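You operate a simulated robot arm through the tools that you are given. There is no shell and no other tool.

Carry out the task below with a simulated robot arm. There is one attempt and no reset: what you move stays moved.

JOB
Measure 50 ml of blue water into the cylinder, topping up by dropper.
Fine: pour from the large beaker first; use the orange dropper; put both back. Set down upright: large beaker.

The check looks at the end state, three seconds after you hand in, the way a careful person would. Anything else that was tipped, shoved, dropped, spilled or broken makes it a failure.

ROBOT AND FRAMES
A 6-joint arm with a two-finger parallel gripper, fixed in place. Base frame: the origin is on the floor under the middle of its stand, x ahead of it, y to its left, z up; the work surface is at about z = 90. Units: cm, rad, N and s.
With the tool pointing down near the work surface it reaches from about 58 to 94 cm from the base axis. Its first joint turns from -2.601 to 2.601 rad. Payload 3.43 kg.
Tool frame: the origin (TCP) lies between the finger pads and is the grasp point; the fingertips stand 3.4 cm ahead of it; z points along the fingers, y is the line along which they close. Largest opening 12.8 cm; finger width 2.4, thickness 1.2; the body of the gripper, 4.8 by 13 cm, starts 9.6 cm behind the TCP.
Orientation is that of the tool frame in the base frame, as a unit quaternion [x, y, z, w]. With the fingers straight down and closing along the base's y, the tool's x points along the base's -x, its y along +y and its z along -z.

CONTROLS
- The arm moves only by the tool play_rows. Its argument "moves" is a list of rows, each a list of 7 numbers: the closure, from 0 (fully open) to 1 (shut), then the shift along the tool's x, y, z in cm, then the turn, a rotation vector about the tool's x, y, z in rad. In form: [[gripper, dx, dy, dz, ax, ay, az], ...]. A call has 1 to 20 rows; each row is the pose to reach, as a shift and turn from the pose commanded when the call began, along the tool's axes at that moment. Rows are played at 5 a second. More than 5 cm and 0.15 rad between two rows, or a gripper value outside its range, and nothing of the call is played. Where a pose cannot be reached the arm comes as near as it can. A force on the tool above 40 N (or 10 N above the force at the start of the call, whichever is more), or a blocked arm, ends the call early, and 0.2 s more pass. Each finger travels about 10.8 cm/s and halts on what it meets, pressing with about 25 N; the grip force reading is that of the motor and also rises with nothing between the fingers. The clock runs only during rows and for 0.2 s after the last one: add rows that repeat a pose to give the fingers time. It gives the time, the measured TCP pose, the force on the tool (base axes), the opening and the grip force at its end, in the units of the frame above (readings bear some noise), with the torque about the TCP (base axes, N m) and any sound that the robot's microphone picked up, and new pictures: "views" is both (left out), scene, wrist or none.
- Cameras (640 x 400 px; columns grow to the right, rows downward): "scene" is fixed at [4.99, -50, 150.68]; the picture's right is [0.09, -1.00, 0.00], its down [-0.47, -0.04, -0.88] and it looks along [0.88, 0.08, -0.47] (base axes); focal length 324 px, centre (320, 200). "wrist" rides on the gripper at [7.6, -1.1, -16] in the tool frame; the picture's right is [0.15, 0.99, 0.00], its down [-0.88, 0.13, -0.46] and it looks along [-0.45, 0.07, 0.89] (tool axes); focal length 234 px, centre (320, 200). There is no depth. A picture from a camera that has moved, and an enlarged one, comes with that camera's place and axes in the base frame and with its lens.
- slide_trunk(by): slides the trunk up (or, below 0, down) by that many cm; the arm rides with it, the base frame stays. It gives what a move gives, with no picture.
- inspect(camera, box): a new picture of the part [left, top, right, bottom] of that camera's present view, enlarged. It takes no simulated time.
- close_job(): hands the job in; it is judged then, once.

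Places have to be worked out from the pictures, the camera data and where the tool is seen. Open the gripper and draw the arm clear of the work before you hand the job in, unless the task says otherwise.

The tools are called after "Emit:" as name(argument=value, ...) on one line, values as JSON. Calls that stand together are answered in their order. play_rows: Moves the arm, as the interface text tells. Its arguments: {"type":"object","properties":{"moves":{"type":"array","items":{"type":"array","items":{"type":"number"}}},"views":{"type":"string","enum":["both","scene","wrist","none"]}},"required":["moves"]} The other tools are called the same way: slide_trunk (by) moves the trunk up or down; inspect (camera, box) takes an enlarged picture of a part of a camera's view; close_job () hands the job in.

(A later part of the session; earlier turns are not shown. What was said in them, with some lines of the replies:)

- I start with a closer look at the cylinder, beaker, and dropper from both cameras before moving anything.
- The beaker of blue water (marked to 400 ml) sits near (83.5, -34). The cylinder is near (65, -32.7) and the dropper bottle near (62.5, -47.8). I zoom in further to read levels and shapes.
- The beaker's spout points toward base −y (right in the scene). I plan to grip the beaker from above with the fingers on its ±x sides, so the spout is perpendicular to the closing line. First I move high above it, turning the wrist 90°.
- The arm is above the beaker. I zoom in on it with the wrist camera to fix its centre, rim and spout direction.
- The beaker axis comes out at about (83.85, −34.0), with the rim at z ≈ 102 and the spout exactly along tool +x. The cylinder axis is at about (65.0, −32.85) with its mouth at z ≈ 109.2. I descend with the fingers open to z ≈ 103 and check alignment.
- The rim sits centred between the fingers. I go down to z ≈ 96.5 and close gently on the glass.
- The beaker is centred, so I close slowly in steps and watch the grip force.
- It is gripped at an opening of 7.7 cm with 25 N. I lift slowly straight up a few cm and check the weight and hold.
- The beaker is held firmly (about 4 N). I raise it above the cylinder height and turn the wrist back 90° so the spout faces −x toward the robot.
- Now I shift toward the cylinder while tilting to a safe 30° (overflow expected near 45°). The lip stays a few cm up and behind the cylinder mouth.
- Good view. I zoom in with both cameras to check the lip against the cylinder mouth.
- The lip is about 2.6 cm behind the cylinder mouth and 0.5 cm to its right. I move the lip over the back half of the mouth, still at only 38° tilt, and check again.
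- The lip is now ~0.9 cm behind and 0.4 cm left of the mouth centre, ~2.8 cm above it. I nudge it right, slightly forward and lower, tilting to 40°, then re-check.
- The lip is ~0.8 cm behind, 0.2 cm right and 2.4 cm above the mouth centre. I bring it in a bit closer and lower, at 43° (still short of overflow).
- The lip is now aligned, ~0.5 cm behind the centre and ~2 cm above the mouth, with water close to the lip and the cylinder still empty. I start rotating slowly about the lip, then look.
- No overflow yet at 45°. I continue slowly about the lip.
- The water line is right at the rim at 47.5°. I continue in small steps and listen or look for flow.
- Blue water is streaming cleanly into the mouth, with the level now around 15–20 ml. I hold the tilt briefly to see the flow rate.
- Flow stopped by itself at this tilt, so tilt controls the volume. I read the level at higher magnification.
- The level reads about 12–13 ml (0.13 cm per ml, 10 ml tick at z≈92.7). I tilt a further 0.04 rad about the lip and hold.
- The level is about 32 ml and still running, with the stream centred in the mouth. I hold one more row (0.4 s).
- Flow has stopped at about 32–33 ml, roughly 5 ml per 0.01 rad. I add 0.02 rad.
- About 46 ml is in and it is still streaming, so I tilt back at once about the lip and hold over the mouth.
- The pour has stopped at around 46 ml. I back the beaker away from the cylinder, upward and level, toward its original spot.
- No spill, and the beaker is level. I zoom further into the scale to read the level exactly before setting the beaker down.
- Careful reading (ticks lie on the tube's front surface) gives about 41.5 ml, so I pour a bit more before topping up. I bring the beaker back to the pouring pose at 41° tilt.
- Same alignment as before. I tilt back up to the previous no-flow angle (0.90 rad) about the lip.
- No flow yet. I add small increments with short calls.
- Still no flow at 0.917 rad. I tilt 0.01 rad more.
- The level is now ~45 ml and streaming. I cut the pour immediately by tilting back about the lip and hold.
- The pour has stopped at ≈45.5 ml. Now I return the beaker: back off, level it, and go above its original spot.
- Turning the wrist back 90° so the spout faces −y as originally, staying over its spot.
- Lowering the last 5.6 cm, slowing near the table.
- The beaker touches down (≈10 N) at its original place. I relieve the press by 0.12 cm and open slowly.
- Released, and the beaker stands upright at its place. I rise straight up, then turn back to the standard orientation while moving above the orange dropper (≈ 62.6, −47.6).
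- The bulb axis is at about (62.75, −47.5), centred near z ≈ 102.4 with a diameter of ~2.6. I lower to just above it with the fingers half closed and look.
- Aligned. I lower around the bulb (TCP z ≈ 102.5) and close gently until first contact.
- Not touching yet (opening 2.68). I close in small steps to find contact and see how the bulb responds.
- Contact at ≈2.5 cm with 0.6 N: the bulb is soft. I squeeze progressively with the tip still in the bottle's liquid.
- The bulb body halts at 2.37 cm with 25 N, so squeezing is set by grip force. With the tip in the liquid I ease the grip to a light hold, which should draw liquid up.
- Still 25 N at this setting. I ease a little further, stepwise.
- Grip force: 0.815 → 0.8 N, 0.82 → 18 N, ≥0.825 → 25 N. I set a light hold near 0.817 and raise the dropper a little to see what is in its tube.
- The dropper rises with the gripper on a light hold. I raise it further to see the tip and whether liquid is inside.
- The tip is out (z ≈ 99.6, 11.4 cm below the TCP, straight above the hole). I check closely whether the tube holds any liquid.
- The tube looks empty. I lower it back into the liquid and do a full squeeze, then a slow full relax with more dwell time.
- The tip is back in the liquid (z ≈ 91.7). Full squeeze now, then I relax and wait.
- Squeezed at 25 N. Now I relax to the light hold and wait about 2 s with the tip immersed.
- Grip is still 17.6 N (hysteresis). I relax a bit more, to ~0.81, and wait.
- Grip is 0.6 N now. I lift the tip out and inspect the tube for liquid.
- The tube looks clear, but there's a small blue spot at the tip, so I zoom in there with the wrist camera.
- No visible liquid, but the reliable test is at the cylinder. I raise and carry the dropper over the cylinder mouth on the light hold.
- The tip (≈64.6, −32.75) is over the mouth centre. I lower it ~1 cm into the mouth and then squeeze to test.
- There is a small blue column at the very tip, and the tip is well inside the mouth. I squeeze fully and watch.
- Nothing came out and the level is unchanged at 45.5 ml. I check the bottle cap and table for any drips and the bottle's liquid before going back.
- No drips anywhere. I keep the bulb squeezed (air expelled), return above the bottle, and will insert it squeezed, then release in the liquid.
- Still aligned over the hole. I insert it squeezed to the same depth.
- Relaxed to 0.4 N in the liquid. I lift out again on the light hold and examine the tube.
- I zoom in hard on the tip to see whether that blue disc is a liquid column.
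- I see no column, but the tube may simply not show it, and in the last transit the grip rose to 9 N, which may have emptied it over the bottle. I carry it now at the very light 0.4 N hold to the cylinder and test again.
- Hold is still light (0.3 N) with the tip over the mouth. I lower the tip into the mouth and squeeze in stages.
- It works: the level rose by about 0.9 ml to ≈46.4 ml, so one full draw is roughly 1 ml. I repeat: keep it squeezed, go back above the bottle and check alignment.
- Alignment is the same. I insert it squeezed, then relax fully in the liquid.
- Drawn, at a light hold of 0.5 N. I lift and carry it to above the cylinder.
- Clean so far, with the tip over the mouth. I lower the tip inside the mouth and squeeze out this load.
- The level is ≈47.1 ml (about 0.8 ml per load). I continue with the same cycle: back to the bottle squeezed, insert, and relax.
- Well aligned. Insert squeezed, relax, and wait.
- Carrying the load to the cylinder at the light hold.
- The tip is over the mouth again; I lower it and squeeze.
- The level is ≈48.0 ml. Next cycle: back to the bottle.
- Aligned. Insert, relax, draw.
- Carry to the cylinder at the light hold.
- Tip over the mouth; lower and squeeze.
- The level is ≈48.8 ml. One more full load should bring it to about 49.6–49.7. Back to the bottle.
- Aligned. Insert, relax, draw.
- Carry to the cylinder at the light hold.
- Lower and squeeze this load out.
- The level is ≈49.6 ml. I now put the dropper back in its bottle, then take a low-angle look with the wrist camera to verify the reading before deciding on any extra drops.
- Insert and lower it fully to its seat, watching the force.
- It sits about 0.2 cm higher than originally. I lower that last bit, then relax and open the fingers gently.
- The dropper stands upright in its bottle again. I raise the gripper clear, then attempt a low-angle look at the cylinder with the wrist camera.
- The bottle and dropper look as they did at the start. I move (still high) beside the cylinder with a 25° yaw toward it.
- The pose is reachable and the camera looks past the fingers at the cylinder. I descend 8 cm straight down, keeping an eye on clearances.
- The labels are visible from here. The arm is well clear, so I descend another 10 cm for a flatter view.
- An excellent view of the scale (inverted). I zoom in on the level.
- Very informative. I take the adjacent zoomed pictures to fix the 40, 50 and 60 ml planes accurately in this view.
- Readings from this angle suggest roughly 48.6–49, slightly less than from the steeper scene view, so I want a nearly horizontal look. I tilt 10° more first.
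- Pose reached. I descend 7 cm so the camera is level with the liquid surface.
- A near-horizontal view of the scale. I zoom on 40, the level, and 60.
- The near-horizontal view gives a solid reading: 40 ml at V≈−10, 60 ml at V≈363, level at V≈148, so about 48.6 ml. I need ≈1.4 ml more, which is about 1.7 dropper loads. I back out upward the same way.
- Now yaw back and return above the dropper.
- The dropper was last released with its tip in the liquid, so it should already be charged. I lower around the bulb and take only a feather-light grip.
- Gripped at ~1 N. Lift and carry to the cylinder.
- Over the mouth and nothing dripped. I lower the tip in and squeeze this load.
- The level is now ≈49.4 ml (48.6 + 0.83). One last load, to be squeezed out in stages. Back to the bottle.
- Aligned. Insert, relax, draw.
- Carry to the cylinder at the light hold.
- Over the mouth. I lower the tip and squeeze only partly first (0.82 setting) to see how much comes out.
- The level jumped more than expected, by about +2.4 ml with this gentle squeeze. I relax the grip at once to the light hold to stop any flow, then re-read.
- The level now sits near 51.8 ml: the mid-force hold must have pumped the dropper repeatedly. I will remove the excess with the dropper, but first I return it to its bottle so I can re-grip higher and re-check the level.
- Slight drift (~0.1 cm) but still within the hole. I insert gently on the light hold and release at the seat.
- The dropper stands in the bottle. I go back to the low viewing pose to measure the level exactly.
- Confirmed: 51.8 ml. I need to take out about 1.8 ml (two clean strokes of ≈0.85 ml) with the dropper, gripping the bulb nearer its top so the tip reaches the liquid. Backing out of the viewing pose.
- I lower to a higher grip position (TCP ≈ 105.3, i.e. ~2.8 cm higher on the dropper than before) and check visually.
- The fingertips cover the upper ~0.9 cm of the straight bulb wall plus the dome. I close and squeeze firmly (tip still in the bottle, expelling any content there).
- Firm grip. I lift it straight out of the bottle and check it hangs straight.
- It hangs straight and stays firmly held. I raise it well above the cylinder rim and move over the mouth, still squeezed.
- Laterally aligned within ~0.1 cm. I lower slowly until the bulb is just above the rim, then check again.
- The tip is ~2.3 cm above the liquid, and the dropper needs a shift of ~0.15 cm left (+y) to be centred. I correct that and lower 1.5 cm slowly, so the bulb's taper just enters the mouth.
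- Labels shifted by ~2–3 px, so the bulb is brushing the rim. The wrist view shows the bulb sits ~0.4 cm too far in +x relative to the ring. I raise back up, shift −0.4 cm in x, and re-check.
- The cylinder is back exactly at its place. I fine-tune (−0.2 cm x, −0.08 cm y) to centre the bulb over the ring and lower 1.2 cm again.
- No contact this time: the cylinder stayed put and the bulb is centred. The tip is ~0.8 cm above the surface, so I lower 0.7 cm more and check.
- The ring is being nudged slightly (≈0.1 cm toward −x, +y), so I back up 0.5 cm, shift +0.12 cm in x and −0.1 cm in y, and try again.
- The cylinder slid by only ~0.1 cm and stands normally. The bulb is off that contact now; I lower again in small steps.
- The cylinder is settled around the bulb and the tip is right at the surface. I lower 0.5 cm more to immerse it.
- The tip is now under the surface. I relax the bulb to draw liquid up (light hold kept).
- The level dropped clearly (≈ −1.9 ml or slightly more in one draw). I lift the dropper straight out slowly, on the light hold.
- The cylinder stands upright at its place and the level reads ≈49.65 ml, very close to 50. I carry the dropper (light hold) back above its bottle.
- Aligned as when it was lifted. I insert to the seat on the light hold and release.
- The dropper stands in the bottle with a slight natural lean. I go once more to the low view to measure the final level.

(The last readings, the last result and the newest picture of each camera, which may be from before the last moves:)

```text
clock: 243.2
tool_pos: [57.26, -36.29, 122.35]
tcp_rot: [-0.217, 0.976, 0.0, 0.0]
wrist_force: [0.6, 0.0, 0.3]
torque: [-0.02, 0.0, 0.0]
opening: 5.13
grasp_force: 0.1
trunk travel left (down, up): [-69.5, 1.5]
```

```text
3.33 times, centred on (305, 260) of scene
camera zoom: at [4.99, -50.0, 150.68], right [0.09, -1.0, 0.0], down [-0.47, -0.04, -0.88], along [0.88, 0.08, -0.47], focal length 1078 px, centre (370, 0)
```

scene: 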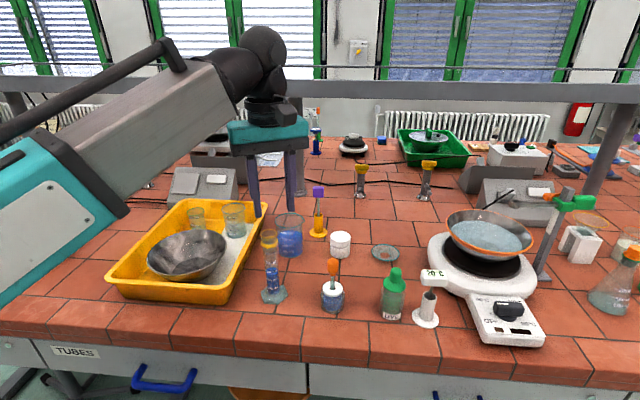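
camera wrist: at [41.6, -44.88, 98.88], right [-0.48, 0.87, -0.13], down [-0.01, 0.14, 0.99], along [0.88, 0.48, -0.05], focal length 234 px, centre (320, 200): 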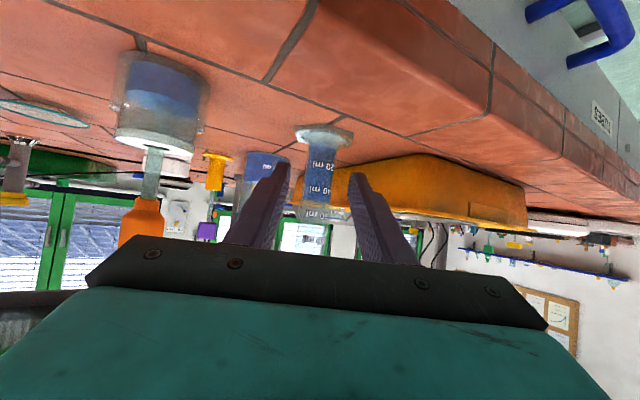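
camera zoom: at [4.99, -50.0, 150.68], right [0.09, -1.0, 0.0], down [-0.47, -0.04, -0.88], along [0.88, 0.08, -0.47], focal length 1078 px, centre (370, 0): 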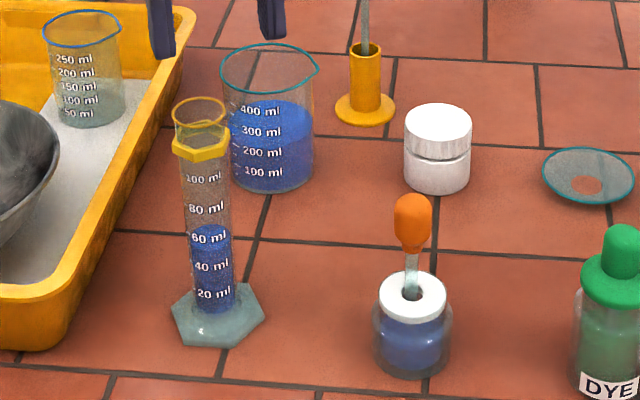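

Everything is in place. I descend into the low viewing pose.

Emit:
play_rows(moves=[[0.6, 0, 0, 0, 0, -0.1, 0], [0.6, 0, 0, 0, 0, -0.24, 0], [0.6, 0, 0, 0, 0, -0.38, 0], [0.6, 0, 0, 0, 0, -0.52, 0], [0.6, 0, 0, 0, 0, -0.66, 0], [0.6, 0, 0, 0, 0, -0.8, 0], [0.6, 0, 0, 0, 0, -0.93, 0], [0.6, 0, 0, 0, 0, -1.047, 0], [0.6, 0, 0, 3, 0, -1.047, 0], [0.6, 0, 0, 7, 0, -1.047, 0], [0.6, 0, 0, 11, 0, -1.047, 0], [0.6, 0, 0, 15, 0, -1.047, 0], [0.6, 0, 0, 19, 0, -1.047, 0], [0.6, 0, 0, 22.5, 0, -1.047, 0], [0.6, 0, 0, 25, 0, -1.047, 0], [0.6, 0, 0, 25, 0, -1.047, 0]], views="none")

Emit:
inspect(camera="wrist", box=[298, 180, 338, 205])

Emit:
inspect(camera="wrist", box=[298, 192, 338, 217])

Emit:
inspect(camera="wrist", box=[298, 204, 338, 229])

```text
clock: 246.6
tool_pos: [57.18, -36.38, 97.34]
tcp_rot: [-0.188, 0.845, 0.109, 0.488]
wrist_force: [-0.1, 0.4, -0.7]
torque: [0.01, 0.01, -0.01]
opening: 5.11
grasp_force: 0.0
trunk travel left (down, up): [-69.5, 1.5]
```

```text
16.00 times, centred on (318, 192) of wrist
camera zoom: at [41.64, -44.84, 98.89], right [-0.48, 0.87, -0.13], down [-0.01, 0.14, 0.99], along [0.88, 0.48, -0.05], focal length 3747 px, centre (352, 320)
```

zoom: 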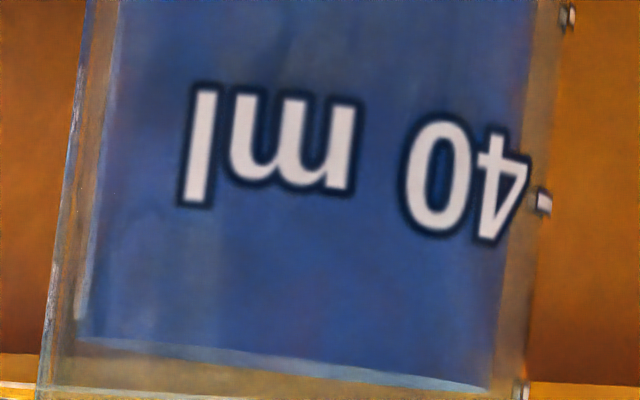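

```text
16.00 times, centred on (318, 204) of wrist
camera zoom: at [41.64, -44.84, 98.89], right [-0.48, 0.87, -0.13], down [-0.01, 0.14, 0.99], along [0.88, 0.48, -0.05], focal length 3747 px, centre (352, 128)
```

zoom: 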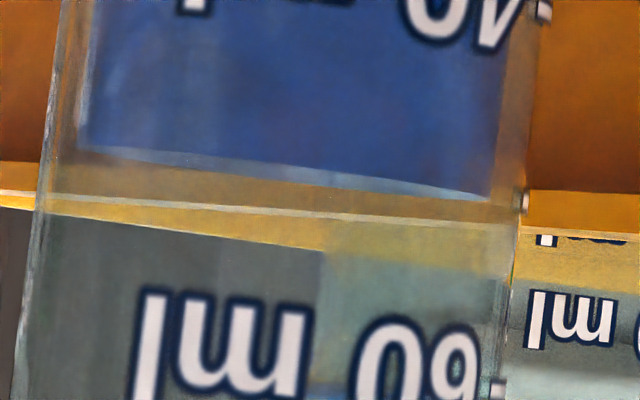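

```text
16.00 times, centred on (318, 216) of wrist
camera zoom: at [41.64, -44.84, 98.89], right [-0.48, 0.87, -0.13], down [-0.01, 0.14, 0.99], along [0.88, 0.48, -0.05], focal length 3747 px, centre (352, -64)
```

zoom: 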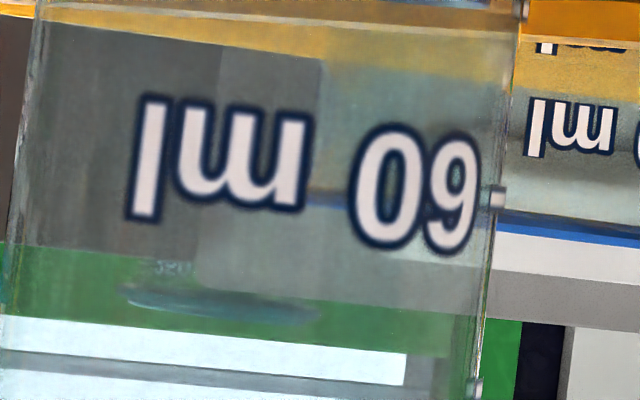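

Final level: 40 ml at V≈−12, 60 ml at V≈363, surface at V≈172, so ≈49.9 ml, level with the 50 tick. I back out, untilt, open the gripper and retreat high and clear.

Emit:
play_rows(moves=[[0.6, -2.6, 0, -1.5, 0, 0, 0], [0.6, -6.06, 0, -3.5, 0, 0, 0], [0.6, -10.4, 0, -6, 0, 0, 0], [0.6, -14.7, 0, -8.5, 0, 0, 0], [0.6, -18.6, 0, -10.75, 0, 0, 0], [0.6, -21.65, 0, -12.5, 0, 0, 0], [0.6, -21.65, 0, -12.5, 0, 0.12, 0], [0.6, -21.65, 0, -12.5, 0, 0.26, 0], [0.6, -21.65, 0, -12.5, 0, 0.4, 0], [0.6, -21.65, 0, -12.5, 0, 0.54, 0], [0.6, -21.65, 0, -12.5, 0, 0.68, 0], [0.6, -21.65, 0, -12.5, 0, 0.82, 0], [0.6, -21.65, 0, -12.5, 0, 0.95, 0], [0.6, -21.65, 0, -12.5, 0, 1.047, 0], [0.6, -21.65, 0, -12.5, 0, 1.047, 0]], views="none")

Emit:
play_rows(moves=[[0.4, 0, -1, -3, 0, 0, 0.06], [0.2, 0, -4, -6, 0, 0, 0.15], [0, 0, -7.5, -9, 0, 0, 0.25], [0, 0, -11, -11, 0, 0, 0.35], [0, 0, -14.5, -12, 0, 0, 0.436], [0, 0, -17, -12, 0, 0, 0.436], [0, 0, -17, -12, 0, 0, 0.436]])

Emit:
inspect(camera="scene", box=[230, 190, 370, 320])

Emit:
inspect(camera="scene", box=[90, 180, 300, 310])

```text
clock: 249.8
tool_pos: [57.11, -36.34, 122.38]
tcp_rot: [-0.215, 0.977, 0.0, 0.0]
wrist_force: [-0.3, 0.3, -0.1]
torque: [0.01, 0.02, 0.0]
opening: 5.12
grasp_force: 0.0
trunk travel left (down, up): [-69.5, 1.5]
```

```text
clock: 251.4
tool_pos: [64.33, -51.58, 134.32]
tcp_rot: [0.001, 1.0, 0.001, 0.0]
wrist_force: [-0.5, 0.0, 0.4]
torque: [0.02, -0.02, 0.02]
opening: 12.82
grasp_force: 0.1
out of reach, approached as far as the arm can: row 4
trunk travel left (down, up): [-69.5, 1.5]
camera wrist: at [56.72, -52.85, 150.38], right [-0.14, 0.99, 0.0], down [0.88, 0.13, 0.46], along [0.45, 0.07, -0.89], focal length 234 px, centre (320, 200)
```

scene: 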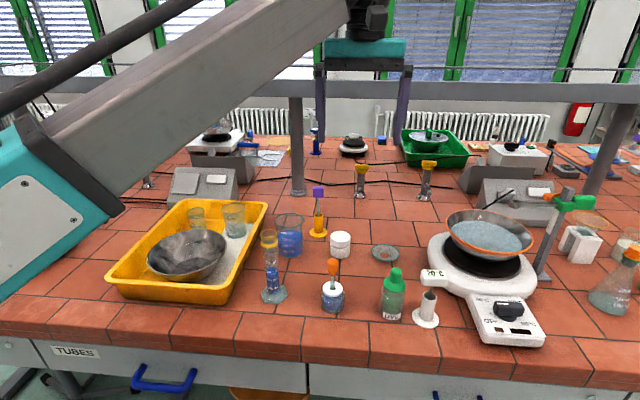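
wrist: 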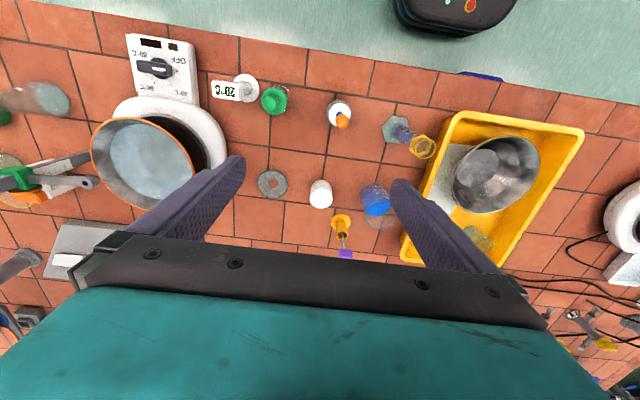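

```text
3.08 times, centred on (300, 255) of scene
camera zoom: at [4.99, -50.0, 150.68], right [0.09, -1.0, 0.0], down [-0.47, -0.04, -0.88], along [0.88, 0.08, -0.47], focal length 995 px, centre (382, 31)
```

zoom: 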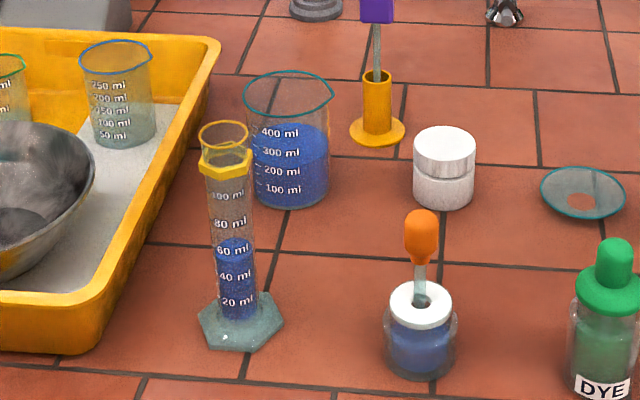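

```text
3.05 times, centred on (195, 245) of scene
camera zoom: at [4.99, -50.0, 150.68], right [0.09, -1.0, 0.0], down [-0.47, -0.04, -0.88], along [0.88, 0.08, -0.47], focal length 986 px, centre (701, 63)
```

zoom: 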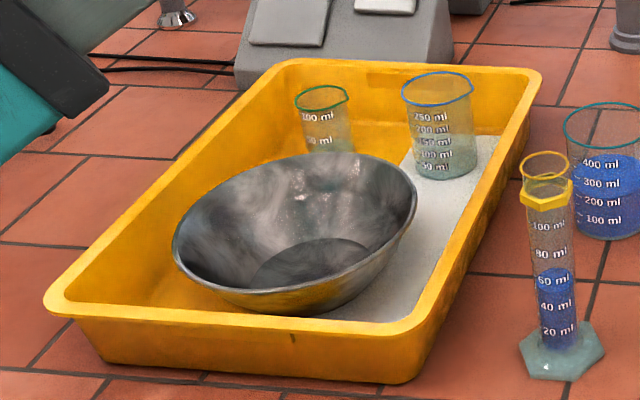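

The beaker stands upright at its original spot and the orange dropper is back in its bottle. The cylinder is upright at ≈50 ml with no spills. The gripper is open and clear, so I hand in the job.

Emit:
close_job()

```text
The job is handed in.
```

The job is handed in: the cylinder holds about 49.9 ml of blue water, read from a nearly level view where the surface lines up with the 50 ml tick.

- **Pour and top-up:** I poured to about 45.5 ml from the large beaker, then topped up with the orange dropper. One dropper load came out too large and took the level to about 51.8 ml, so I drew the excess back out of the cylinder with the same dropper. The excess went into the dropper bottle with the dropper, so some beaker water is now mixed in there.
- **Large beaker:** it is set down upright at its original spot, with the spout facing the same way as before.
- **Orange dropper:** it is back in its bottle, leaning very slightly in the hole, and likely holding some liquid.
- **Cylinder:** while drawing liquid out, the dropper bulb brushed the rim and slid the cylinder by about 0.1 cm at most. It ended within a few hundredths of a centimetre of where it started and stands upright.
- **Everything else:** I saw no spills, and no other items looked moved in the last pictures. The gripper is open and the arm is clear of the work.
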